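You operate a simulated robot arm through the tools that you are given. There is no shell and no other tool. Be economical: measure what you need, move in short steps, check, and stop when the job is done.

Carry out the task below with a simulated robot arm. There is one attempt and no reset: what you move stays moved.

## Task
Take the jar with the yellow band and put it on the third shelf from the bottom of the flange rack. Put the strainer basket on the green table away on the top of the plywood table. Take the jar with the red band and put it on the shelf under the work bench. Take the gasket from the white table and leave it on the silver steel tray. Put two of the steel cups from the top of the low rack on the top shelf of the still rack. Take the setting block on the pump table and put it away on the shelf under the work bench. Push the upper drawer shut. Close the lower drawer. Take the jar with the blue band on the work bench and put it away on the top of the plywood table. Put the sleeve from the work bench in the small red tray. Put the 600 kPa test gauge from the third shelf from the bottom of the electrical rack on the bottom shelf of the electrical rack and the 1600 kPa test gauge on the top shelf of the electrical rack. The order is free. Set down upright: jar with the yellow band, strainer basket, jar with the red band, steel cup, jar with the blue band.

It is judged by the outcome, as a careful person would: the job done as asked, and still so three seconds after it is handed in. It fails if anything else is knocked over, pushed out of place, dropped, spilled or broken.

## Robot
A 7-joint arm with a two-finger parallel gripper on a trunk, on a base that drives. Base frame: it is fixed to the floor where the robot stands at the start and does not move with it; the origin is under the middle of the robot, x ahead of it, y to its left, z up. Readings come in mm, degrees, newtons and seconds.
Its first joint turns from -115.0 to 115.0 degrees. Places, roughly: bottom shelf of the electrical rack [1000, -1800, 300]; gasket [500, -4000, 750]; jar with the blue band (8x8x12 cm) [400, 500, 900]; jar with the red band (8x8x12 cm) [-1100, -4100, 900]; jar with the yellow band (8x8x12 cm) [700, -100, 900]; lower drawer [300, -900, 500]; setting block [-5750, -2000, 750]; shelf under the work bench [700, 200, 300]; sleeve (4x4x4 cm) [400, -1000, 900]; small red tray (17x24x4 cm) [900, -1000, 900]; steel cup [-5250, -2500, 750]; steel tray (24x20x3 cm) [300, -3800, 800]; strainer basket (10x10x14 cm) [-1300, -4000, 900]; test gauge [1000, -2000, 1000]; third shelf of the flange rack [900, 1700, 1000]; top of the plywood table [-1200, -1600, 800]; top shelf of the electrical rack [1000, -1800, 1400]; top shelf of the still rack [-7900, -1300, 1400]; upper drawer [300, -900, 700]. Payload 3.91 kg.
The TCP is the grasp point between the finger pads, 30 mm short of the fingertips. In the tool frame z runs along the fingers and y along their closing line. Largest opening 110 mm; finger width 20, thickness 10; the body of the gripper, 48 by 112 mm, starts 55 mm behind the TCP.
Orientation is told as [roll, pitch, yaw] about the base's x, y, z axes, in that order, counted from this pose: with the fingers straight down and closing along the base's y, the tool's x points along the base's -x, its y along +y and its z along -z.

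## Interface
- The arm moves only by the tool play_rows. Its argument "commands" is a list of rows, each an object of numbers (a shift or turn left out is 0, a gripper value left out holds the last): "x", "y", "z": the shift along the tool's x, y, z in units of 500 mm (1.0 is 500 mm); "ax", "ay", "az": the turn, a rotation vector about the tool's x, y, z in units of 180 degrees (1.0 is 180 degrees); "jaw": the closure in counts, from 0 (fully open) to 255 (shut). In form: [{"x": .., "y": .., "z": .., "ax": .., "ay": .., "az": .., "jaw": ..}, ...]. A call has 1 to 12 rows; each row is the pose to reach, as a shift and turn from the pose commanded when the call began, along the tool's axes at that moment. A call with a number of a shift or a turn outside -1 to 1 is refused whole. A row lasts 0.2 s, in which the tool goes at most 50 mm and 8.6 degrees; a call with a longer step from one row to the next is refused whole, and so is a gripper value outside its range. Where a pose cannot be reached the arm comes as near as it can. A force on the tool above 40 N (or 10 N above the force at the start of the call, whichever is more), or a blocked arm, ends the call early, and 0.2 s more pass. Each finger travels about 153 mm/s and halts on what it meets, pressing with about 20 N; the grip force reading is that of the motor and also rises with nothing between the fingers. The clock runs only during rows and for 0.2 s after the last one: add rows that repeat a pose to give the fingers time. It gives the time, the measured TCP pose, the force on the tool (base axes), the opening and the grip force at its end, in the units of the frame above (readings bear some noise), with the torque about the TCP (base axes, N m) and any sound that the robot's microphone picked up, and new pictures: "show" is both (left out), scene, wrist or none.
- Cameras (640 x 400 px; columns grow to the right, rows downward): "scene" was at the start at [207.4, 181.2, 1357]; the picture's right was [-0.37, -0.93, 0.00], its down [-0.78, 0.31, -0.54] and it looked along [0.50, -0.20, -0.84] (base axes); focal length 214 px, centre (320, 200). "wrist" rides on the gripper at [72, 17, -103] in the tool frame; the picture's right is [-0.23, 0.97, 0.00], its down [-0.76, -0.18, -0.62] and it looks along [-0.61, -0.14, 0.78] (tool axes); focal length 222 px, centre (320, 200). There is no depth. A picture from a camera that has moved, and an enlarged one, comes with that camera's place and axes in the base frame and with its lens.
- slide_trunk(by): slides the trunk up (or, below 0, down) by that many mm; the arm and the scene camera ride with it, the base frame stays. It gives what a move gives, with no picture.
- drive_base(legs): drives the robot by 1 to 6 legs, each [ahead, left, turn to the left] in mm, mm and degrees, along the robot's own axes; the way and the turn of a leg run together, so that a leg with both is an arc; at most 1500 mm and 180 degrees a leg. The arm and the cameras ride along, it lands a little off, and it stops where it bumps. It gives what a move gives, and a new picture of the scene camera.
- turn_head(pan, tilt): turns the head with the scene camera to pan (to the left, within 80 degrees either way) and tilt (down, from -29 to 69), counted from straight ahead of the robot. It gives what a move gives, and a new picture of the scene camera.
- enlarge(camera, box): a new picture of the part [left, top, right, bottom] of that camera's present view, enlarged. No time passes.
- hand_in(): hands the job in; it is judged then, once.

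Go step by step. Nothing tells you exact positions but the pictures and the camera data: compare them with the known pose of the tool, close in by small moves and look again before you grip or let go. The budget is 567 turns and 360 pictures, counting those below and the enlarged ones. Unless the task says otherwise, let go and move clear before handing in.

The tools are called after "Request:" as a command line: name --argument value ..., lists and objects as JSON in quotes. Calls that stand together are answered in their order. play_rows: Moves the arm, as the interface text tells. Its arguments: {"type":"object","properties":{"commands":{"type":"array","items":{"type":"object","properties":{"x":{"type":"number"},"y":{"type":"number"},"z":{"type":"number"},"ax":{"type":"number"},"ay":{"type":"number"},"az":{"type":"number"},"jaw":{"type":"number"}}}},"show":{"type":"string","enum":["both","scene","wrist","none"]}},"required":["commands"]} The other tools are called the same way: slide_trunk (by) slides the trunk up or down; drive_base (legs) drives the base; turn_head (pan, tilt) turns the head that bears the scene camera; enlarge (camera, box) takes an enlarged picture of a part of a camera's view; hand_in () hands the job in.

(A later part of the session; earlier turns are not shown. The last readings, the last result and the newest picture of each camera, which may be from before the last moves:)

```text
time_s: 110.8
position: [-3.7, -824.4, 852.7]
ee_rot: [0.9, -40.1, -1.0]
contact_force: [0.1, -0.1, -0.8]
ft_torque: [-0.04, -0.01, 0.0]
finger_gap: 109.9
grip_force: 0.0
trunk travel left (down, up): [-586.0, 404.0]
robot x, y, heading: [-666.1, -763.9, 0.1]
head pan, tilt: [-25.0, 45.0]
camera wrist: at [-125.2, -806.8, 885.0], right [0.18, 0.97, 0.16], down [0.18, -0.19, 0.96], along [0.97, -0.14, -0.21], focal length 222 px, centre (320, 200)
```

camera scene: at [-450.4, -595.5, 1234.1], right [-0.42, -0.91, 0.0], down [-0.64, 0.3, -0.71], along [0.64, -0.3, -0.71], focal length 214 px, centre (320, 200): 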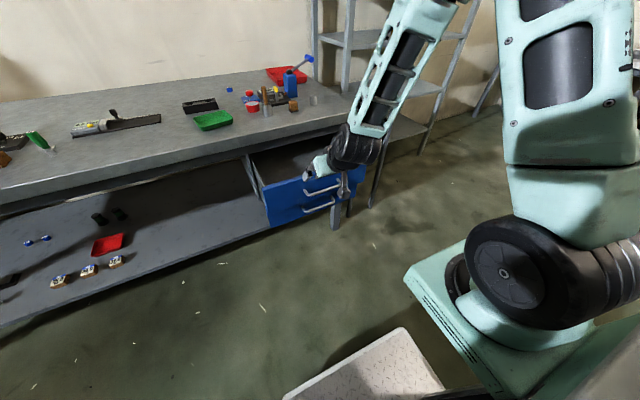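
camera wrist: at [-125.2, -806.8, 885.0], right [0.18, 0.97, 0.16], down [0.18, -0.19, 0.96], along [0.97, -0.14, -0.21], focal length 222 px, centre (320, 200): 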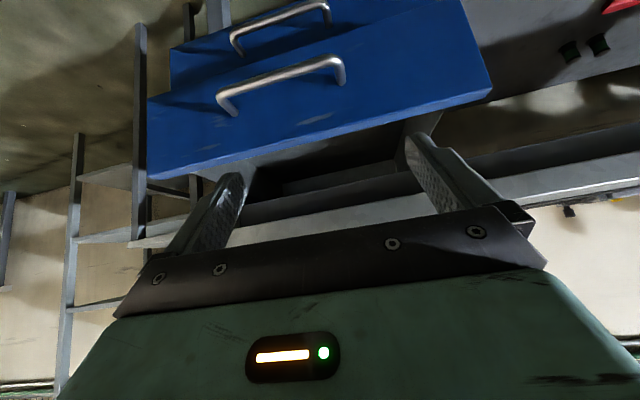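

The upper front is at x≈105, top z≈760, handle at its centre. I'll push with closed fingers beside the handle, at y≈−725, z≈705.

Request:
play_rows --commands '[{"jaw": 255}, {"jaw": 255}, {"jaw": 255}]' --show "none"

Request:
drive_base --legs '[[0, 99, 0]]'

Request:
slide_trunk --by -123

Request:
play_rows --commands '[{"jaw": 255}]'

```text
time_s: 111.6
position: [-4.1, -824.0, 852.5]
ee_rot: [0.9, -40.1, -1.0]
contact_force: [-0.1, 0.5, 0.7]
ft_torque: [-0.05, 0.01, 0.03]
finger_gap: 0.0
grip_force: 20.0
trunk travel left (down, up): [-586.0, 404.0]
robot x, y, heading: [-666.8, -768.9, 0.2]
head pan, tilt: [-25.0, 45.0]
```

```text
time_s: 112.7
position: [-3.2, -726.5, 852.2]
ee_rot: [0.8, -40.1, -1.0]
contact_force: [0.6, -0.2, 0.4]
ft_torque: [0.02, -0.02, -0.04]
finger_gap: 0.0
grip_force: 20.5
trunk travel left (down, up): [-586.0, 404.0]
robot x, y, heading: [-669.8, -670.1, -0.0]
head pan, tilt: [-25.0, 45.0]
camera scene: at [-450.1, -497.2, 1234.1], right [-0.42, -0.91, 0.0], down [-0.64, 0.3, -0.71], along [0.64, -0.3, -0.71], focal length 214 px, centre (320, 200)
```

scene: 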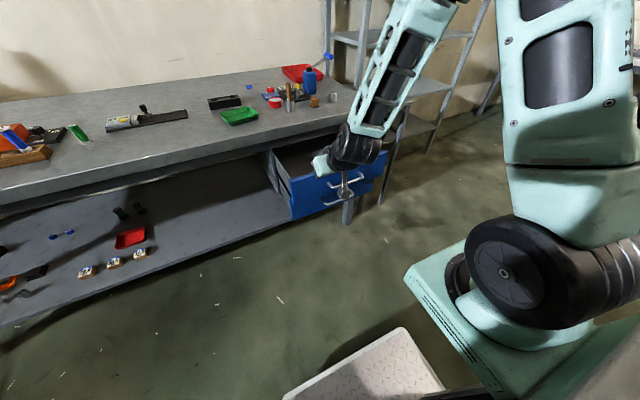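

```text
time_s: 114.2
position: [-3.2, -726.4, 729.8]
ee_rot: [0.9, -40.1, -1.0]
contact_force: [0.5, -0.7, -0.1]
ft_torque: [-0.03, -0.02, -0.01]
finger_gap: 0.0
grip_force: 19.9
trunk travel left (down, up): [-463.0, 527.0]
robot x, y, heading: [-668.1, -668.4, -0.1]
head pan, tilt: [-25.0, 45.0]
```

```text
time_s: 114.6
position: [-3.9, -726.4, 729.6]
ee_rot: [0.9, -40.1, -1.0]
contact_force: [-0.2, 0.6, 0.2]
ft_torque: [0.0, 0.0, 0.0]
finger_gap: 0.0
grip_force: 20.2
trunk travel left (down, up): [-463.0, 527.0]
robot x, y, heading: [-670.0, -664.8, -0.1]
head pan, tilt: [-25.0, 45.0]
camera scene: at [-450.2, -497.3, 1111.1], right [-0.42, -0.91, 0.0], down [-0.64, 0.3, -0.71], along [0.64, -0.3, -0.71], focal length 214 px, centre (320, 200)
camera wrist: at [-125.2, -709.0, 762.1], right [0.18, 0.97, 0.16], down [0.18, -0.19, 0.96], along [0.97, -0.15, -0.21], focal length 222 px, centre (320, 200)
```

scene: 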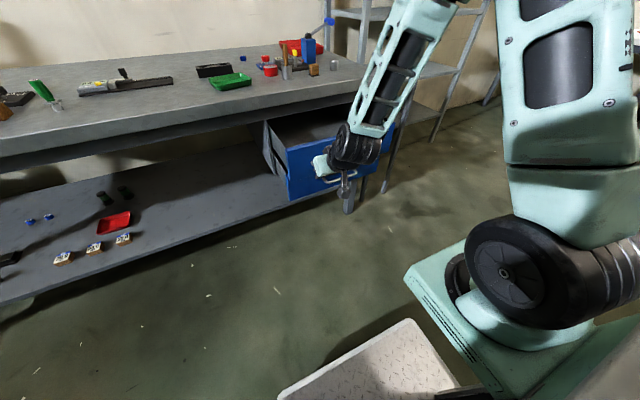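
wrist: 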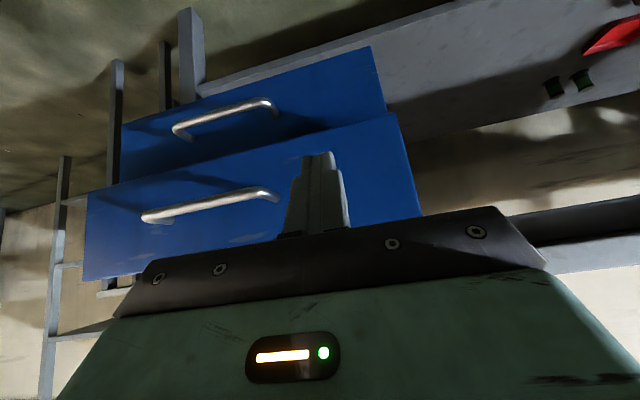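

Request:
play_rows --commands '[{"x": -0.061, "z": 0.0514}, {"x": -0.122, "z": 0.103}, {"x": -0.183, "z": 0.154}, {"x": -0.245, "z": 0.206}]' --show "wrist"

```text
time_s: 115.6
position: [154.8, -731.1, 730.2]
ee_rot: [0.9, -40.1, -1.0]
contact_force: [-0.3, -0.1, 0.2]
ft_torque: [-0.03, -0.01, 0.02]
finger_gap: 0.0
grip_force: 20.1
trunk travel left (down, up): [-463.0, 527.0]
robot x, y, heading: [-668.7, -672.5, -0.1]
head pan, tilt: [-25.0, 45.0]
camera wrist: at [33.9, -712.6, 762.3], right [0.18, 0.97, 0.16], down [0.18, -0.19, 0.97], along [0.97, -0.15, -0.21], focal length 222 px, centre (320, 200)
```

wrist: 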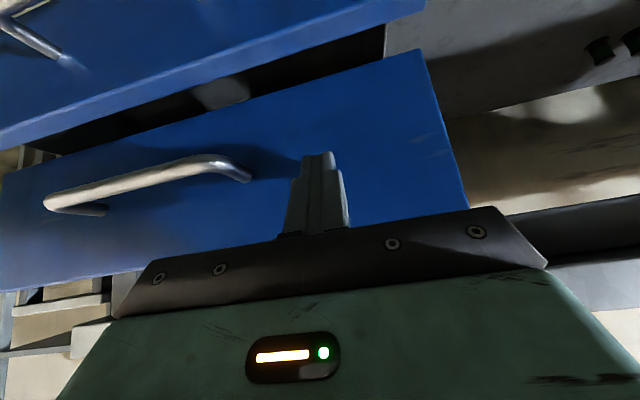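

The upper drawer is sliding in. I keep pushing.

Request:
play_rows --commands '[{"x": -0.046, "z": 0.0386}, {"x": -0.092, "z": 0.077}, {"x": -0.138, "z": 0.116}, {"x": -0.184, "z": 0.154}, {"x": -0.2, "z": 0.168}, {"x": -0.215, "z": 0.18}, {"x": -0.23, "z": 0.193}]' --show "both"

```text
time_s: 117.3
position: [300.2, -728.4, 727.8]
ee_rot: [0.9, -39.4, -0.9]
contact_force: [-16.0, -0.8, 5.6]
ft_torque: [0.01, 0.11, 0.02]
finger_gap: 0.0
grip_force: 20.2
trunk travel left (down, up): [-463.0, 527.0]
robot x, y, heading: [-669.2, -668.3, 0.1]
head pan, tilt: [-25.0, 45.0]
stopped in row 7: the force on the tool passed its limit (the readings are from after the stop); the commanded pose is now the measured one
camera scene: at [-451.3, -497.3, 1111.3], right [-0.42, -0.91, 0.0], down [-0.64, 0.3, -0.71], along [0.64, -0.3, -0.71], focal length 214 px, centre (320, 200)
camera wrist: at [179.3, -710.7, 762.5], right [0.18, 0.97, 0.16], down [0.19, -0.19, 0.96], along [0.96, -0.14, -0.22], focal length 222 px, centre (320, 200)
```

scene: 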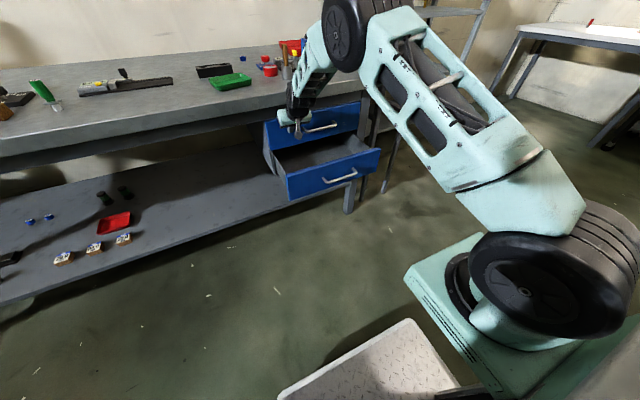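
wrist: 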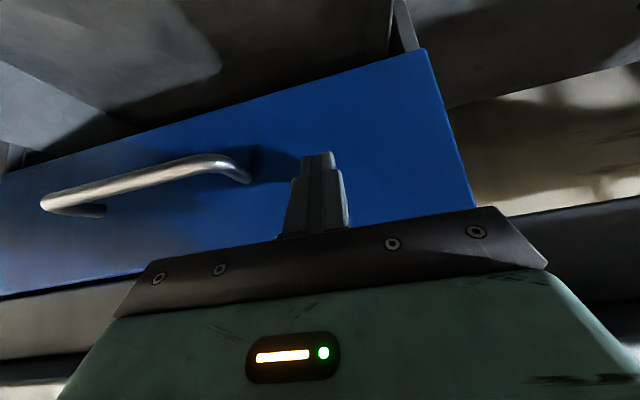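

Upper drawer is shut (tip force against its stop). I retreat and drop to the lower drawer's front (x≈155, z≈480–630).

Request:
play_rows --commands '[{"x": 0.064, "z": -0.0536}, {"x": 0.128, "z": -0.107}, {"x": 0.192, "z": -0.161}, {"x": 0.256, "z": -0.214}, {"x": 0.32, "z": -0.268}, {"x": 0.383, "z": -0.3215}]' --show "none"

Request:
slide_trunk --by -140

Request:
play_rows --commands '[{"jaw": 255}]'

```text
time_s: 118.7
position: [52.3, -725.9, 730.5]
ee_rot: [0.9, -39.4, -0.9]
contact_force: [0.0, -0.4, 0.1]
ft_torque: [0.02, -0.01, -0.02]
finger_gap: 0.1
grip_force: 19.9
trunk travel left (down, up): [-463.0, 527.0]
robot x, y, heading: [-663.6, -666.9, -0.2]
head pan, tilt: [-25.0, 45.0]
```

```text
time_s: 120.3
position: [51.9, -726.0, 591.1]
ee_rot: [0.9, -39.4, -0.9]
contact_force: [1.1, -0.3, -0.4]
ft_torque: [0.0, -0.04, 0.05]
finger_gap: 0.2
grip_force: 20.4
trunk travel left (down, up): [-323.0, 667.0]
robot x, y, heading: [-669.4, -668.6, 0.0]
head pan, tilt: [-25.0, 45.0]
```

```text
time_s: 120.8
position: [52.9, -724.6, 591.5]
ee_rot: [0.9, -39.6, -0.8]
contact_force: [0.3, 0.1, -0.3]
ft_torque: [0.03, -0.01, 0.02]
finger_gap: 0.0
grip_force: 20.1
trunk travel left (down, up): [-323.0, 667.0]
robot x, y, heading: [-665.5, -671.7, -0.3]
head pan, tilt: [-25.0, 45.0]
camera scene: at [-450.4, -497.3, 971.1], right [-0.42, -0.91, 0.0], down [-0.64, 0.3, -0.71], along [0.64, -0.3, -0.71], focal length 214 px, centre (320, 200)
camera wrist: at [-69.1, -708.2, 625.7], right [0.18, 0.97, 0.16], down [0.19, -0.19, 0.96], along [0.96, -0.14, -0.22], focal length 222 px, centre (320, 200)
```

scene: 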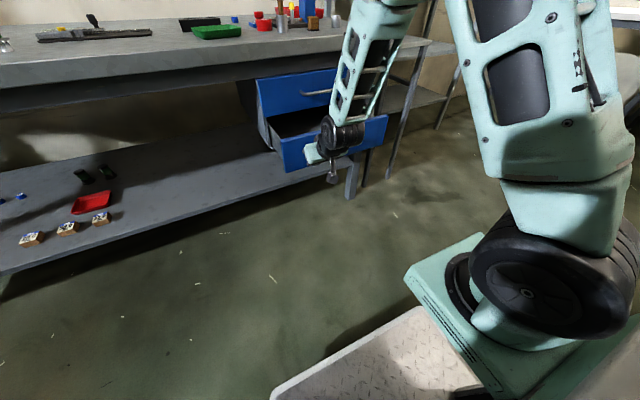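
wrist: 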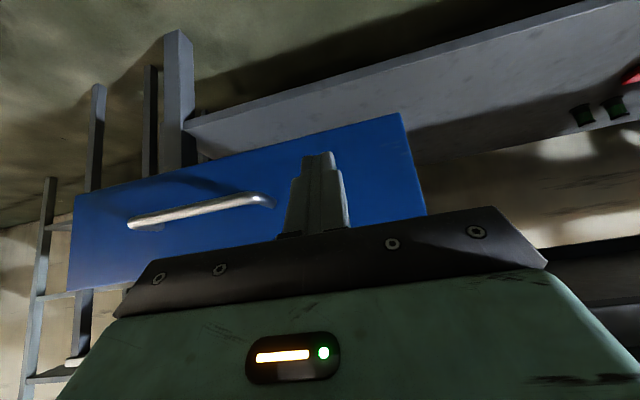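

Request:
play_rows --commands '[{"x": -0.061, "z": 0.0514}, {"x": -0.122, "z": 0.103}, {"x": -0.183, "z": 0.154}, {"x": -0.245, "z": 0.206}, {"x": -0.306, "z": 0.257}, {"x": -0.345, "z": 0.29}, {"x": -0.365, "z": 0.3065}, {"x": -0.38, "z": 0.319}, {"x": -0.395, "z": 0.332}, {"x": -0.41, "z": 0.344}]' --show "both"

```text
time_s: 122.7
position: [300.4, -726.5, 586.0]
ee_rot: [0.7, -38.5, -0.8]
contact_force: [-16.1, -1.0, 7.5]
ft_torque: [-0.03, 0.28, 0.05]
finger_gap: 0.0
grip_force: 19.6
trunk travel left (down, up): [-323.0, 667.0]
robot x, y, heading: [-665.7, -668.4, 0.1]
head pan, tilt: [-25.0, 45.0]
stopped in row 9: the force on the tool passed its limit (the readings are from after the stop); the commanded pose is now the measured one
camera scene: at [-451.3, -497.4, 971.3], right [-0.42, -0.91, 0.0], down [-0.64, 0.3, -0.71], along [0.64, -0.3, -0.71], focal length 214 px, centre (320, 200)
camera wrist: at [179.9, -709.2, 622.7], right [0.18, 0.97, 0.15], down [0.21, -0.19, 0.96], along [0.96, -0.14, -0.23], focal length 222 px, centre (320, 200)
```

scene: 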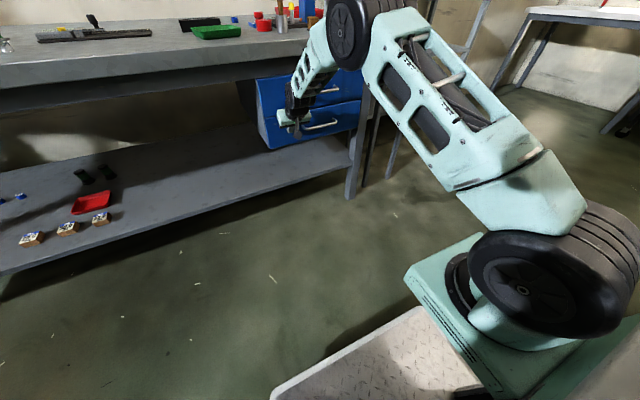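
wrist: 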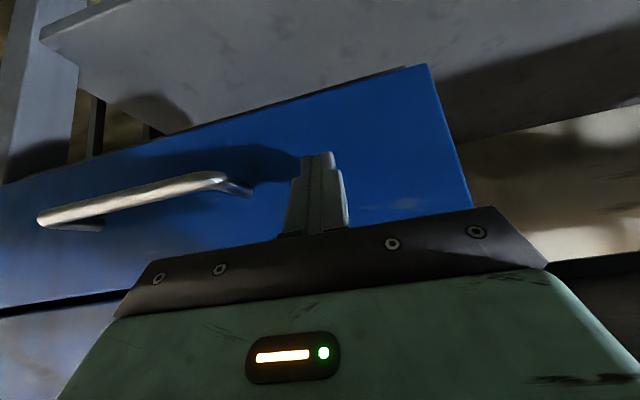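

Both drawers are shut in the same plane. I retreat, raise the trunk and look at the sleeve and red tray.

Request:
play_rows --commands '[{"x": 0.064, "z": -0.0536}, {"x": 0.128, "z": -0.107}, {"x": 0.192, "z": -0.161}, {"x": 0.256, "z": -0.214}, {"x": 0.32, "z": -0.268}, {"x": 0.383, "z": -0.3215, "jaw": 0}]' --show "none"

Request:
slide_trunk --by 540

Request:
turn_head --pan -30 --tilt 45

```text
time_s: 124.1
position: [52.3, -726.1, 593.2]
ee_rot: [0.9, -38.7, -0.9]
contact_force: [0.6, -0.9, 0.6]
ft_torque: [-0.01, 0.0, 0.0]
finger_gap: 110.1
grip_force: 0.1
trunk travel left (down, up): [-323.0, 667.0]
robot x, y, heading: [-664.4, -670.9, -0.2]
head pan, tilt: [-25.0, 45.0]
```

```text
refused: 540 is not a number from -400 to 400
```

```text
time_s: 124.7
position: [52.8, -725.4, 593.3]
ee_rot: [0.9, -38.8, -0.8]
contact_force: [0.6, -0.3, -0.4]
ft_torque: [-0.01, 0.02, 0.03]
finger_gap: 109.9
grip_force: 0.1
trunk travel left (down, up): [-323.0, 667.0]
robot x, y, heading: [-668.5, -667.9, -0.3]
head pan, tilt: [-30.0, 45.0]
camera scene: at [-454.0, -503.7, 971.1], right [-0.5, -0.87, 0.0], down [-0.61, 0.35, -0.71], along [0.61, -0.35, -0.71], focal length 214 px, centre (320, 200)
```

scene: 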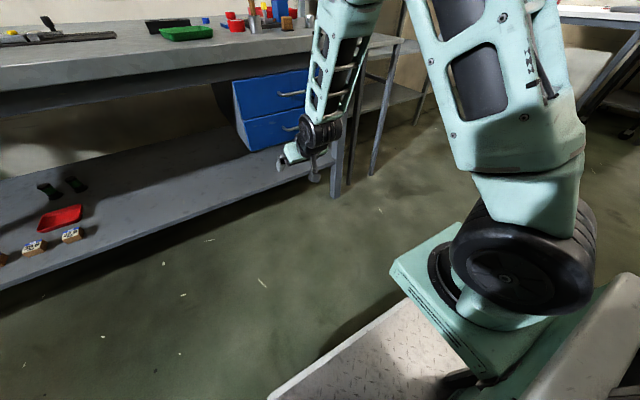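

Request:
slide_trunk --by 400

Request:
slide_trunk --by 140

Request:
drive_base --legs '[[400, -200, 0]]'

Request:
turn_head --pan -15 --tilt 50

```text
time_s: 128.6
position: [52.6, -725.4, 993.9]
ee_rot: [0.9, -38.7, -0.8]
contact_force: [0.6, 0.4, 0.5]
ft_torque: [-0.01, 0.04, 0.0]
finger_gap: 110.0
grip_force: 0.1
trunk travel left (down, up): [-723.0, 267.0]
robot x, y, heading: [-666.1, -669.8, -0.0]
head pan, tilt: [-30.0, 45.0]
```

```text
time_s: 130.2
position: [55.6, -724.5, 1133.6]
ee_rot: [0.9, -38.7, -0.8]
contact_force: [1.1, 0.6, -1.2]
ft_torque: [-0.01, 0.01, -0.01]
finger_gap: 109.9
grip_force: 0.1
trunk travel left (down, up): [-863.0, 127.0]
robot x, y, heading: [-667.1, -669.6, -0.1]
head pan, tilt: [-30.0, 45.0]
```

```text
time_s: 132.9
position: [454.8, -922.4, 1133.6]
ee_rot: [0.8, -38.6, -0.8]
contact_force: [0.3, -0.3, 0.1]
ft_torque: [-0.06, 0.04, 0.0]
finger_gap: 110.0
grip_force: 0.0
trunk travel left (down, up): [-863.0, 127.0]
robot x, y, heading: [-266.5, -863.3, -0.2]
head pan, tilt: [-30.0, 45.0]
camera scene: at [-52.7, -701.1, 1511.1], right [-0.5, -0.87, 0.0], down [-0.61, 0.35, -0.71], along [0.61, -0.35, -0.71], focal length 214 px, centre (320, 200)
```

scene: 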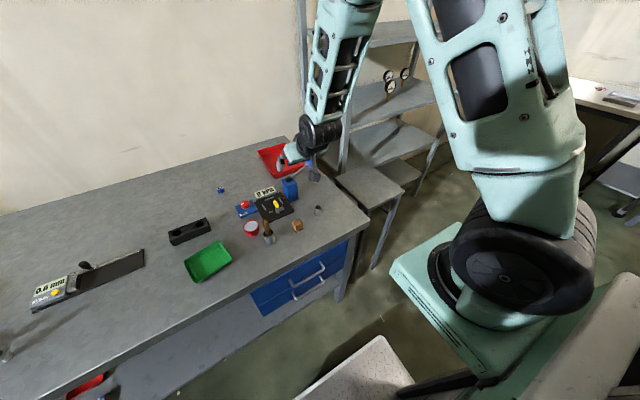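

```text
time_s: 133.7
position: [453.0, -922.0, 1133.4]
ee_rot: [0.9, -38.7, -0.8]
contact_force: [-0.5, 0.5, 0.2]
ft_torque: [0.01, -0.02, 0.01]
finger_gap: 110.1
grip_force: 0.0
trunk travel left (down, up): [-863.0, 127.0]
robot x, y, heading: [-265.7, -869.4, 0.1]
head pan, tilt: [-15.0, 50.0]
camera scene: at [-48.7, -680.4, 1504.2], right [-0.26, -0.97, 0.0], down [-0.74, 0.2, -0.64], along [0.62, -0.17, -0.77], focal length 214 px, centre (320, 200)
```

scene: 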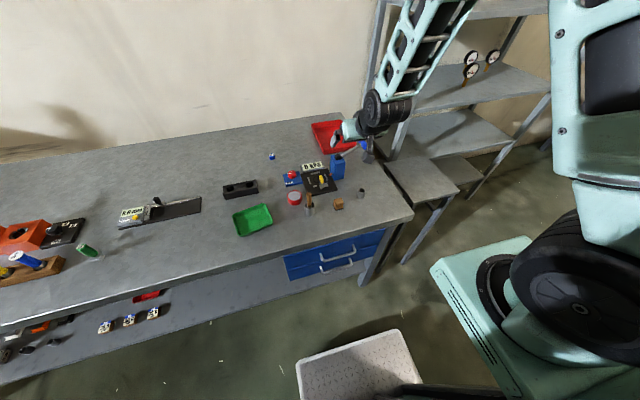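

Request:
enlarge --camera "scene" --box '[220, 100, 420, 225]'

Request:
enlarge --camera "scene" --box '[430, 30, 550, 105]'

```text
3.20 times, centred on (320, 162) of scene
camera zoom: at [-48.7, -680.4, 1504.2], right [-0.26, -0.97, 0.0], down [-0.74, 0.2, -0.64], along [0.62, -0.17, -0.77], focal length 686 px, centre (320, 320)
```

zoom: 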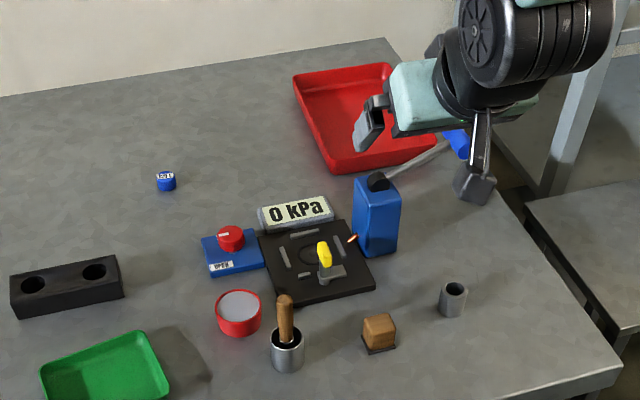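

```text
5.33 times, centred on (490, 68) of scene
camera zoom: at [-48.7, -680.4, 1504.2], right [-0.26, -0.97, 0.0], down [-0.74, 0.2, -0.64], along [0.62, -0.17, -0.77], focal length 1144 px, centre (-587, 907)
```

zoom: 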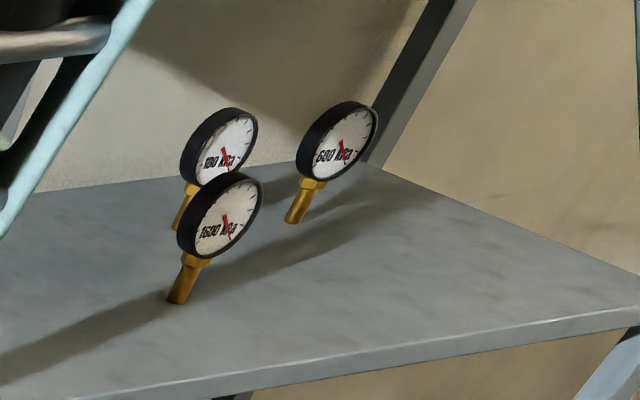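

I can see three gauges: 1600 kPa in front, 100 kPa back left, 600 kPa back right. First the sleeve (grey ring near (457,−993)): tool-down above it.

Request:
play_rows --commands '[{"x": 0.032, "y": -0.028, "z": 0.0424, "ay": 0.043}, {"x": 0.064, "y": -0.056, "z": 0.085, "ay": 0.086}, {"x": 0.096, "y": -0.085, "z": 0.127, "ay": 0.129}, {"x": 0.128, "y": -0.113, "z": 0.17, "ay": 0.172}, {"x": 0.16, "y": -0.142, "z": 0.212, "ay": 0.215}]' --show "wrist"

```text
time_s: 134.9
position: [456.8, -992.0, 1000.0]
ee_rot: [0.7, 0.0, -0.4]
contact_force: [0.0, 0.1, -1.1]
ft_torque: [0.01, -0.06, 0.02]
finger_gap: 110.1
grip_force: 0.0
trunk travel left (down, up): [-863.0, 127.0]
robot x, y, heading: [-269.1, -866.5, -0.1]
head pan, tilt: [-15.0, 50.0]
camera wrist: at [385.9, -975.3, 1103.8], right [0.23, 0.97, 0.01], down [0.76, -0.19, 0.62], along [0.6, -0.14, -0.78], focal length 222 px, centre (320, 200)
```

wrist: 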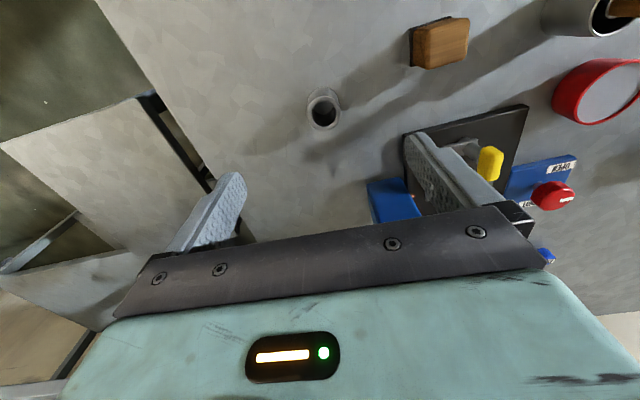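

Request:
play_rows --commands '[{"x": 0.005, "y": 0.007, "z": 0.08, "jaw": 40}, {"x": 0.01, "y": 0.014, "z": 0.16, "jaw": 40}, {"x": 0.01, "y": 0.014, "z": 0.22}, {"x": 0.01, "y": 0.014, "z": 0.246}]' --show "wrist"

```text
time_s: 135.8
position: [454.5, -983.8, 890.5]
ee_rot: [0.6, 0.1, -0.5]
contact_force: [-9.2, 1.3, 22.4]
ft_torque: [-1.17, 0.3, -0.49]
finger_gap: 91.9
grip_force: 0.1
trunk travel left (down, up): [-863.0, 127.0]
robot x, y, heading: [-265.7, -864.5, -0.1]
head pan, tilt: [-15.0, 50.0]
stopped in row 4: the force on the tool passed its limit (the readings are from after the stop); the commanded pose is now the measured one
camera wrist: at [381.5, -966.9, 994.0], right [0.23, 0.97, 0.01], down [0.76, -0.19, 0.62], along [0.61, -0.14, -0.78], focal length 222 px, centre (320, 200)
```

wrist: 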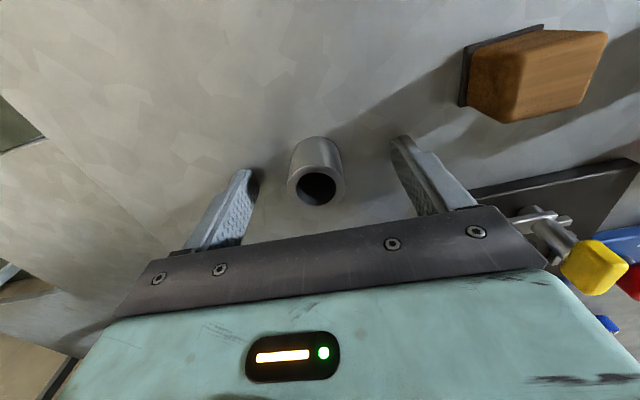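

The fingertip touched the bench at z≈860, so the bench top is about 860. I lift 4 mm, correct 7 mm, and grip.

Request:
play_rows --commands '[{"z": -0.008}, {"x": 0.014, "z": -0.008}, {"x": 0.014, "z": -0.008, "jaw": 255}, {"x": 0.014, "z": -0.008, "jaw": 255}, {"x": 0.014, "z": -0.008, "jaw": 255}, {"x": 0.014, "z": -0.008, "jaw": 255}]' --show "wrist"

```text
time_s: 137.2
position: [447.7, -983.5, 893.8]
ee_rot: [0.6, 0.1, -0.3]
contact_force: [0.1, 0.1, 0.6]
ft_torque: [0.01, 0.03, -0.01]
finger_gap: 31.5
grip_force: 20.0
trunk travel left (down, up): [-863.0, 127.0]
robot x, y, heading: [-266.3, -866.6, -0.1]
head pan, tilt: [-15.0, 50.0]
camera wrist: at [375.5, -966.7, 996.6], right [0.23, 0.97, 0.01], down [0.76, -0.19, 0.62], along [0.61, -0.14, -0.78], focal length 222 px, centre (320, 200)
```

wrist: 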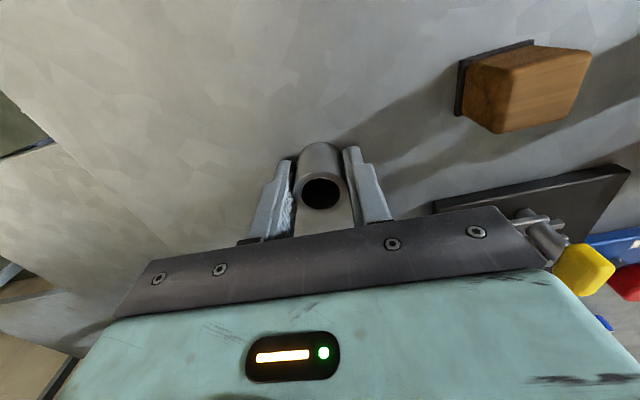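

Request:
slide_trunk --by 120

Request:
drive_base --legs '[[240, 0, 0]]'

Request:
play_rows --commands '[{"x": -0.08}, {"x": -0.16}]' --show "wrist"

```text
time_s: 138.7
position: [448.3, -982.9, 1012.8]
ee_rot: [0.6, 0.0, -0.4]
contact_force: [1.0, 0.4, -1.9]
ft_torque: [0.01, -0.02, -0.01]
finger_gap: 31.2
grip_force: 20.1
trunk travel left (down, up): [-983.0, 7.0]
robot x, y, heading: [-263.7, -867.7, 0.1]
head pan, tilt: [-15.0, 50.0]
```

```text
time_s: 140.1
position: [574.1, -979.9, 1009.6]
ee_rot: [0.6, 2.1, -0.4]
contact_force: [-1.5, 1.0, 0.0]
ft_torque: [0.05, 0.04, 0.07]
finger_gap: 31.4
grip_force: 19.3
trunk travel left (down, up): [-983.0, 7.0]
robot x, y, heading: [-126.9, -867.2, 0.2]
head pan, tilt: [-15.0, 50.0]
stopped in leg 1: the force on the tool passed its limit (the readings are from after the stop); the commanded pose is now the measured one
camera scene: at [90.5, -679.3, 1624.1], right [-0.26, -0.97, 0.0], down [-0.74, 0.2, -0.64], along [0.62, -0.16, -0.77], focal length 214 px, centre (320, 200)
```

scene: 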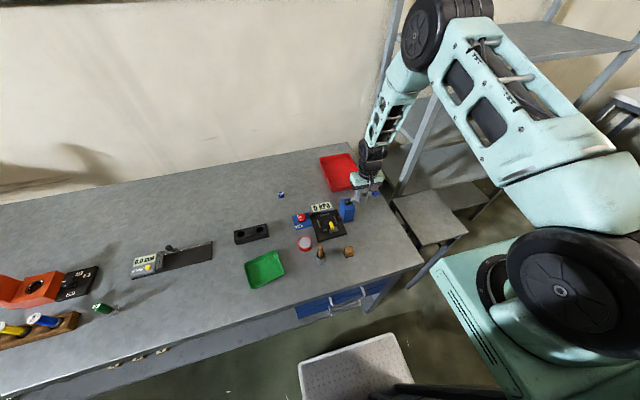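

```text
time_s: 140.4
position: [575.0, -981.0, 1003.6]
ee_rot: [0.6, 4.4, -0.5]
contact_force: [-9.3, 0.8, -2.1]
ft_torque: [-0.13, 0.63, 0.24]
finger_gap: 31.4
grip_force: 20.1
trunk travel left (down, up): [-983.0, 7.0]
robot x, y, heading: [-127.4, -867.1, 0.2]
head pan, tilt: [-15.0, 50.0]
stopped in row 1: the force on the tool passed its limit (the readings are from after the stop); the commanded pose is now the measured one
camera wrist: at [511.2, -964.5, 1113.4], right [0.23, 0.97, -0.01], down [0.8, -0.19, 0.56], along [0.55, -0.14, -0.83], focal length 222 px, centre (320, 200)
```

wrist: 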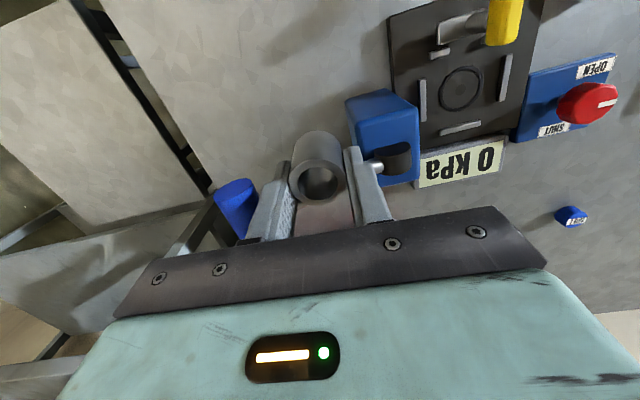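

I bumped the hand pump's raised lever. I back off at once and check that the pump has not moved.

Request:
play_rows --commands '[{"x": 0.05}, {"x": 0.1}, {"x": 0.15, "ay": 0.0}]' --show "wrist"

Request:
enlarge --camera "scene" --box '[240, 130, 440, 255]'

```text
time_s: 141.2
position: [503.4, -981.4, 1010.3]
ee_rot: [0.6, 3.9, -0.3]
contact_force: [0.4, 0.9, -0.8]
ft_torque: [0.01, 0.0, 0.0]
finger_gap: 31.4
grip_force: 19.9
trunk travel left (down, up): [-983.0, 7.0]
robot x, y, heading: [-124.9, -864.8, 0.2]
head pan, tilt: [-15.0, 50.0]
camera wrist: at [438.1, -964.9, 1118.4], right [0.23, 0.97, -0.01], down [0.8, -0.19, 0.57], along [0.55, -0.14, -0.82], focal length 222 px, centre (320, 200)
```

wrist: 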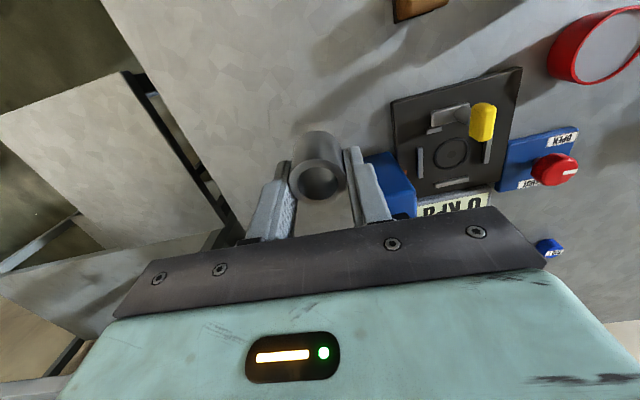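

```text
3.20 times, centred on (340, 192) of scene
camera zoom: at [90.7, -679.3, 1624.1], right [-0.26, -0.97, 0.0], down [-0.74, 0.2, -0.64], along [0.62, -0.16, -0.77], focal length 686 px, centre (256, 224)
```

zoom: 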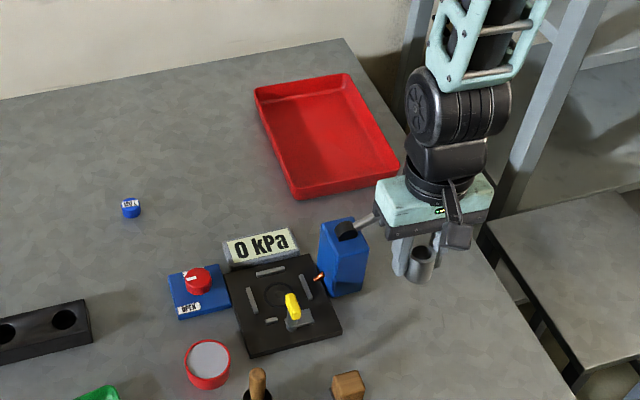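

The pump has kept its place. I raise the arm well above the lever and then pass over it.

Request:
play_rows --commands '[{"z": -0.08, "ay": -0.0217}, {"z": -0.16, "ay": -0.0217}, {"z": -0.24, "ay": -0.0217}, {"z": -0.31, "ay": -0.0217}]' --show "wrist"

Request:
enlarge --camera "scene" --box '[240, 130, 440, 255]'

```text
time_s: 142.2
position: [514.5, -982.1, 1165.7]
ee_rot: [0.5, 0.1, -0.5]
contact_force: [-0.6, -1.0, -0.9]
ft_torque: [-0.01, -0.01, 0.0]
finger_gap: 31.4
grip_force: 20.1
trunk travel left (down, up): [-983.0, 7.0]
robot x, y, heading: [-121.1, -866.4, -0.1]
head pan, tilt: [-15.0, 50.0]
camera wrist: at [441.9, -965.4, 1269.9], right [0.24, 0.97, 0.01], down [0.76, -0.19, 0.62], along [0.6, -0.14, -0.78], focal length 222 px, centre (320, 200)
```

wrist: 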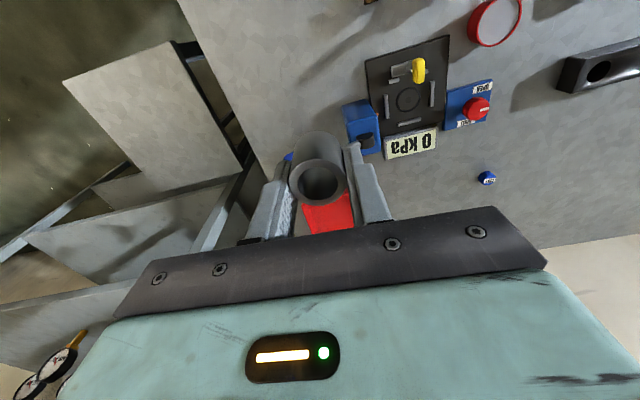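

```text
3.20 times, centred on (340, 192) of scene
camera zoom: at [90.8, -679.3, 1624.1], right [-0.26, -0.97, 0.0], down [-0.74, 0.2, -0.64], along [0.62, -0.16, -0.77], focal length 686 px, centre (256, 224)
```

zoom: 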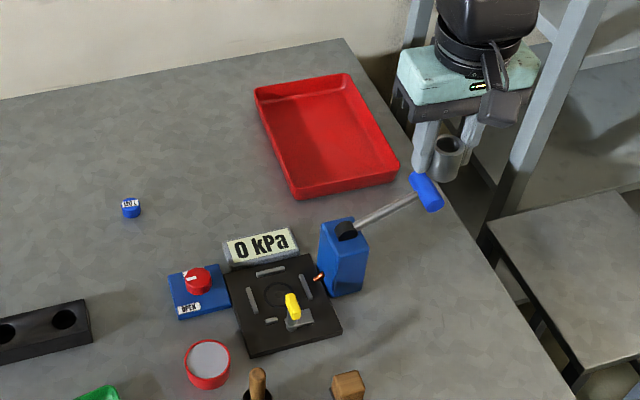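

Request:
drive_base --legs '[[110, 0, 0]]'

Request:
play_rows --commands '[{"x": -0.09}, {"x": -0.18}, {"x": -0.27}, {"x": -0.36}, {"x": -0.42}]' --show "wrist"

```text
time_s: 143.4
position: [624.0, -983.6, 1166.3]
ee_rot: [0.7, 0.0, -0.5]
contact_force: [0.4, -0.2, -0.9]
ft_torque: [0.02, -0.02, 0.01]
finger_gap: 31.3
grip_force: 20.0
trunk travel left (down, up): [-983.0, 7.0]
robot x, y, heading: [-16.1, -868.5, -0.1]
head pan, tilt: [-15.0, 50.0]
camera scene: at [201.3, -679.5, 1624.2], right [-0.26, -0.97, 0.0], down [-0.74, 0.2, -0.64], along [0.62, -0.17, -0.77], focal length 214 px, centre (320, 200)
```

scene: 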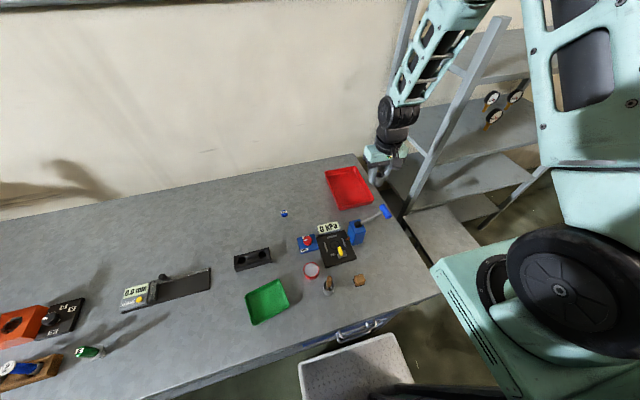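

```text
time_s: 144.6
position: [835.0, -985.0, 1165.1]
ee_rot: [0.7, 0.0, -0.6]
contact_force: [-0.2, 0.1, -0.8]
ft_torque: [0.01, 0.01, 0.03]
finger_gap: 31.3
grip_force: 20.2
trunk travel left (down, up): [-983.0, 7.0]
robot x, y, heading: [-17.1, -865.4, 0.2]
head pan, tilt: [-15.0, 50.0]
camera wrist: at [763.3, -968.0, 1268.8], right [0.24, 0.97, 0.01], down [0.76, -0.19, 0.62], along [0.6, -0.14, -0.78], focal length 222 px, centre (320, 200)
```

wrist: 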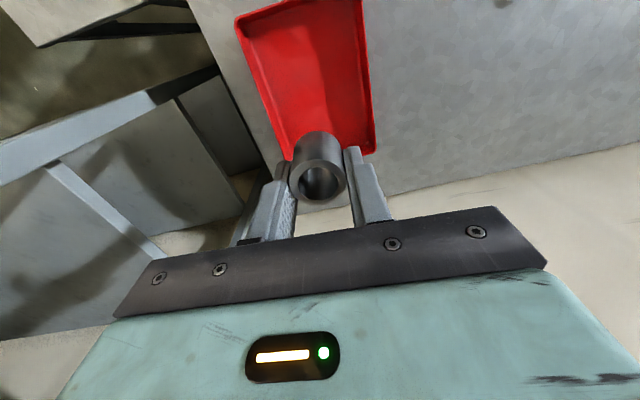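

Request:
slide_trunk --by -250

Request:
play_rows --commands '[{"z": 0.012}, {"z": 0.022}, {"z": 0.03}]' --show "wrist"

```text
time_s: 147.2
position: [835.5, -984.2, 913.6]
ee_rot: [0.6, 0.1, -0.6]
contact_force: [0.3, 0.3, -1.8]
ft_torque: [0.01, -0.02, -0.04]
finger_gap: 31.7
grip_force: 19.6
trunk travel left (down, up): [-733.0, 257.0]
robot x, y, heading: [-11.5, -867.4, 0.2]
head pan, tilt: [-15.0, 50.0]
```

```text
time_s: 148.0
position: [834.9, -985.7, 899.7]
ee_rot: [0.6, 0.1, -0.6]
contact_force: [0.5, -0.7, -1.0]
ft_torque: [0.01, -0.02, 0.01]
finger_gap: 31.4
grip_force: 20.2
trunk travel left (down, up): [-733.0, 257.0]
robot x, y, heading: [-12.8, -865.0, 0.3]
head pan, tilt: [-15.0, 50.0]
camera wrist: at [763.4, -968.2, 1003.8], right [0.24, 0.97, 0.01], down [0.76, -0.19, 0.62], along [0.6, -0.14, -0.78], focal length 222 px, centre (320, 200)
```

wrist: 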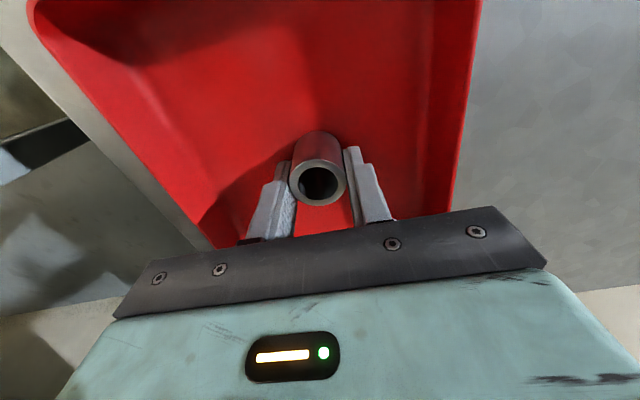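

Request:
play_rows --commands '[{"z": 0.006}, {"z": 0.012}, {"z": 0.012, "jaw": 180}, {"z": 0.012, "jaw": 120}, {"z": 0.012, "jaw": 110}]' --show "none"

Request:
play_rows --commands '[{"z": -0.08}, {"z": -0.16}, {"z": -0.24}, {"z": -0.32}, {"z": -0.4}, {"z": -0.48, "jaw": 0}]' --show "wrist"

```text
time_s: 149.2
position: [834.4, -984.7, 893.7]
ee_rot: [0.7, 0.0, -0.5]
contact_force: [1.1, 3.9, 5.9]
ft_torque: [-0.12, -0.02, 0.07]
finger_gap: 60.7
grip_force: 0.2
trunk travel left (down, up): [-733.0, 257.0]
robot x, y, heading: [-12.7, -866.2, 0.1]
head pan, tilt: [-15.0, 50.0]
```

```text
time_s: 150.6
position: [836.7, -987.2, 1132.6]
ee_rot: [0.7, 0.0, -0.5]
contact_force: [-0.6, -0.8, 0.1]
ft_torque: [0.04, -0.02, 0.02]
finger_gap: 110.0
grip_force: 0.0
trunk travel left (down, up): [-733.0, 257.0]
robot x, y, heading: [-15.2, -868.5, 0.2]
head pan, tilt: [-15.0, 50.0]
camera wrist: at [765.0, -970.3, 1237.2], right [0.24, 0.97, 0.01], down [0.76, -0.19, 0.62], along [0.6, -0.14, -0.78], focal length 222 px, centre (320, 200)
```

wrist: 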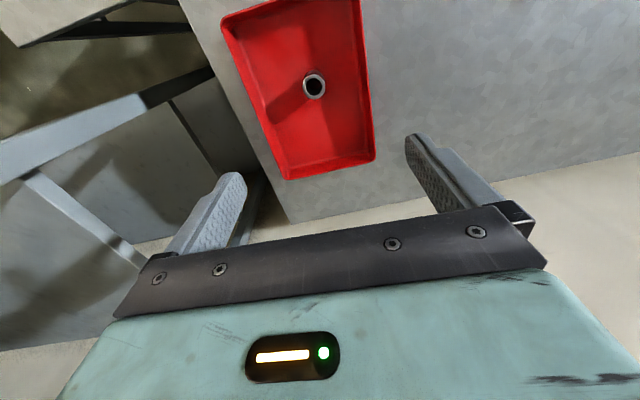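

The sleeve stands in the red tray. I back away over the lever and look at the electrical rack.

Request:
play_rows --commands '[{"x": 0.09}, {"x": 0.18}, {"x": 0.27}, {"x": 0.36}, {"x": 0.42}]' --show "none"

Request:
drive_base --legs '[[-500, -200, 0]]'

Request:
turn_head --pan -25 --tilt 25

```text
time_s: 151.8
position: [626.7, -984.4, 1134.8]
ee_rot: [0.7, 0.0, -0.6]
contact_force: [0.2, 1.0, -0.5]
ft_torque: [0.02, 0.02, 0.0]
finger_gap: 109.9
grip_force: 0.0
trunk travel left (down, up): [-733.0, 257.0]
robot x, y, heading: [-13.8, -865.8, 0.2]
head pan, tilt: [-15.0, 50.0]
```

```text
time_s: 154.9
position: [126.4, -1188.7, 1134.0]
ee_rot: [0.6, 0.1, -1.1]
contact_force: [0.5, 0.1, 0.2]
ft_torque: [-0.05, 0.0, -0.01]
finger_gap: 110.1
grip_force: 0.0
trunk travel left (down, up): [-733.0, 257.0]
robot x, y, heading: [-512.0, -1060.4, -0.3]
head pan, tilt: [-15.0, 50.0]
camera scene: at [-296.4, -879.9, 1374.2], right [-0.27, -0.96, 0.0], down [-0.74, 0.2, -0.64], along [0.62, -0.17, -0.77], focal length 214 px, centre (320, 200)
```

scene: 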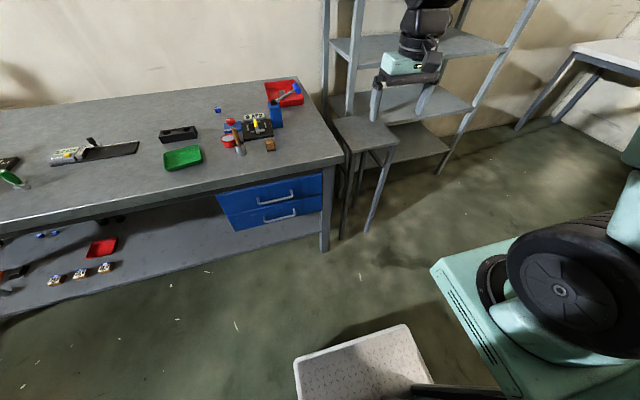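

```text
time_s: 155.8
position: [125.7, -1188.1, 1134.1]
ee_rot: [0.7, 0.0, -1.1]
contact_force: [0.0, 0.0, -0.5]
ft_torque: [0.01, 0.01, 0.0]
finger_gap: 110.1
grip_force: 0.1
trunk travel left (down, up): [-733.0, 257.0]
robot x, y, heading: [-516.4, -1067.3, -0.3]
head pan, tilt: [-25.0, 25.0]
camera scene: at [-287.4, -898.9, 1411.6], right [-0.43, -0.9, 0.0], down [-0.38, 0.18, -0.91], along [0.82, -0.39, -0.42], focal length 214 px, centre (320, 200)
```

scene: 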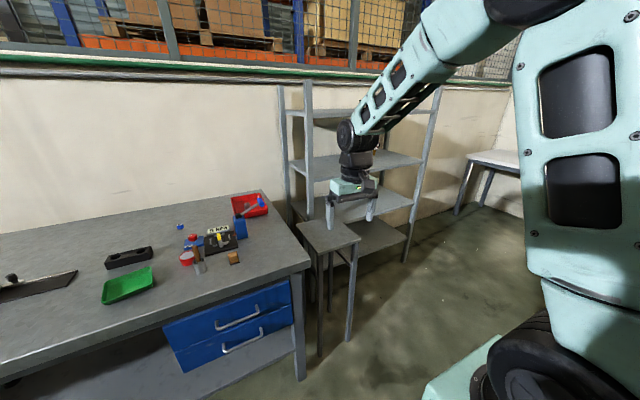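

Request:
drive_base --legs '[[220, 0, 0], [0, -700, 0]]'

Request:
turn_head --pan 5 --tilt 25

```text
time_s: 161.0
position: [342.7, -1901.6, 1135.4]
ee_rot: [0.6, 0.0, -0.7]
contact_force: [-0.3, 0.8, -0.7]
ft_torque: [0.01, -0.03, 0.01]
finger_gap: 110.0
grip_force: 0.1
trunk travel left (down, up): [-733.0, 257.0]
robot x, y, heading: [-297.7, -1783.6, 0.1]
head pan, tilt: [-25.0, 25.0]
camera scene: at [-72.5, -1614.9, 1411.7], right [-0.42, -0.91, 0.0], down [-0.38, 0.18, -0.91], along [0.82, -0.38, -0.42], focal length 214 px, centre (320, 200)
```

scene: 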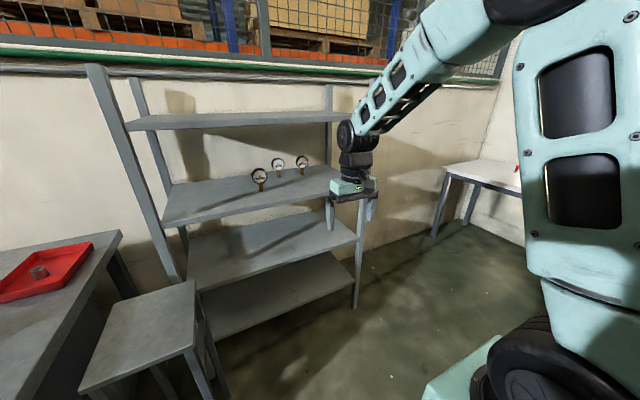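

```text
time_s: 161.9
position: [342.5, -1901.2, 1134.7]
ee_rot: [0.7, 0.1, -0.8]
contact_force: [-0.5, 0.1, -1.2]
ft_torque: [0.0, -0.02, -0.03]
finger_gap: 110.1
grip_force: 0.0
trunk travel left (down, up): [-733.0, 257.0]
robot x, y, heading: [-295.2, -1783.0, -0.2]
head pan, tilt: [5.0, 25.0]
camera scene: at [-64.2, -1568.0, 1411.7], right [0.09, -1.0, 0.0], down [-0.42, -0.04, -0.91], along [0.9, 0.08, -0.42], focal length 214 px, centre (320, 200)
```

scene: 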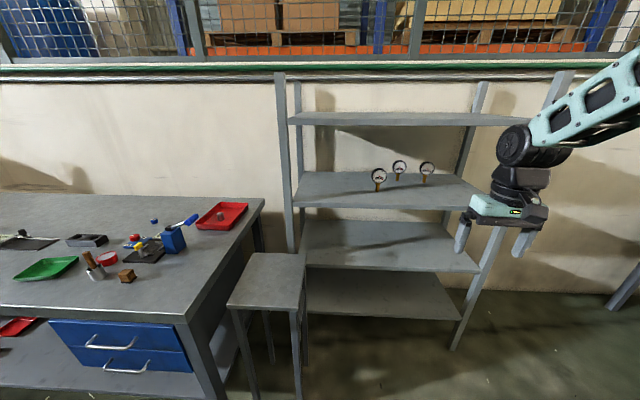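

Request:
enlarge --camera "scene" --box '[270, 100, 500, 340]'

Request:
enlarge --camera "scene" --box '[350, 145, 450, 205]'

```text
1.67 times, centred on (385, 220) of scene
camera zoom: at [-64.2, -1568.0, 1411.7], right [0.09, -1.0, 0.0], down [-0.42, -0.04, -0.91], along [0.9, 0.08, -0.42], focal length 358 px, centre (212, 167)
```

zoom: 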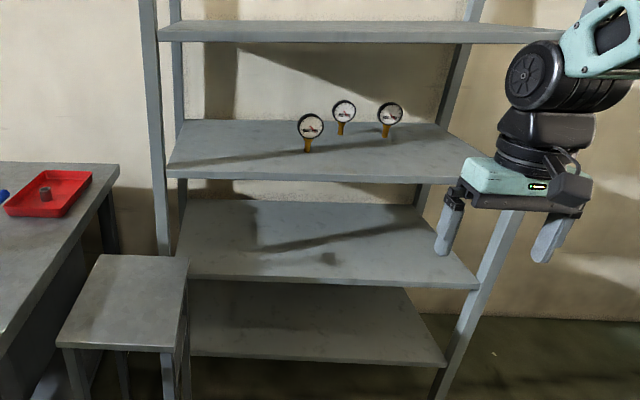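

```text
6.40 times, centred on (400, 175) of scene
camera zoom: at [-64.2, -1568.0, 1411.7], right [0.09, -1.0, 0.0], down [-0.42, -0.04, -0.91], along [0.9, 0.08, -0.42], focal length 1373 px, centre (-192, 360)
```

zoom: 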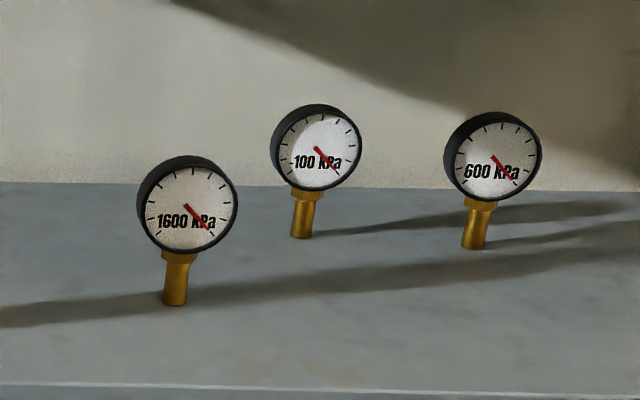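

Shelves lie near z 290, 650, 1000 and 1355, front edge x≈770. The 1600 gauge stands at about (951,−1768), 600 at (1103,−2049), 100 at (1118,−1909); dial centres near z 1081. I set the arm to a flat pose in free space.

Request:
play_rows --commands '[{"x": -0.058, "y": -0.014, "ay": -0.0432}, {"x": -0.116, "y": -0.028, "ay": -0.0864}, {"x": -0.174, "y": -0.041, "ay": -0.1297}, {"x": -0.231, "y": -0.055, "ay": -0.173}, {"x": -0.289, "y": -0.069, "ay": -0.216}, {"x": -0.347, "y": -0.083, "ay": -0.259}, {"x": -0.405, "y": -0.097, "ay": -0.303}, {"x": -0.463, "y": -0.11, "ay": -0.346}, {"x": -0.52, "y": -0.124, "ay": -0.389}]' --show "both"

```text
time_s: 163.9
position: [602.7, -1966.5, 1136.2]
ee_rot: [1.7, -70.2, -2.3]
contact_force: [-0.3, 0.5, 1.0]
ft_torque: [0.0, 0.01, 0.0]
finger_gap: 109.8
grip_force: 0.1
trunk travel left (down, up): [-733.0, 257.0]
robot x, y, heading: [-297.4, -1785.3, 0.2]
head pan, tilt: [5.0, 25.0]
camera scene: at [-64.6, -1567.8, 1411.7], right [0.09, -1.0, 0.0], down [-0.42, -0.04, -0.91], along [0.9, 0.08, -0.42], focal length 214 px, centre (320, 200)
camera wrist: at [481.2, -1947.0, 1102.2], right [0.09, 0.97, 0.22], down [-0.33, -0.18, 0.93], along [0.94, -0.16, 0.3], focal length 222 px, centre (320, 200)
```

scene: 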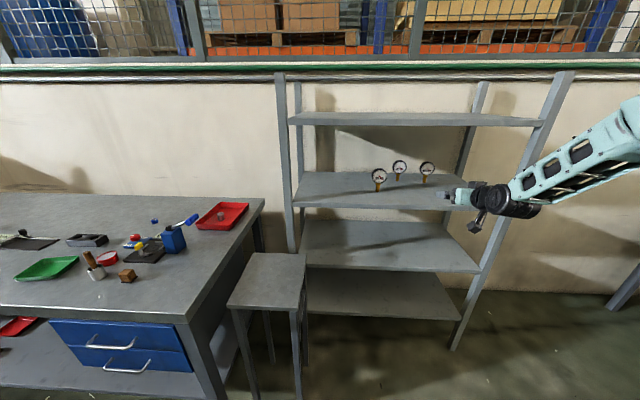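
wrist: 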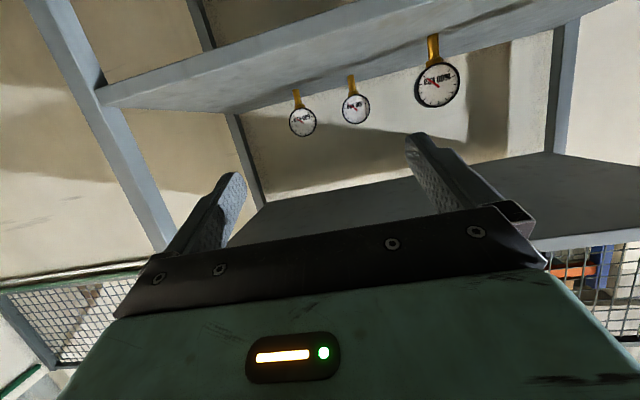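

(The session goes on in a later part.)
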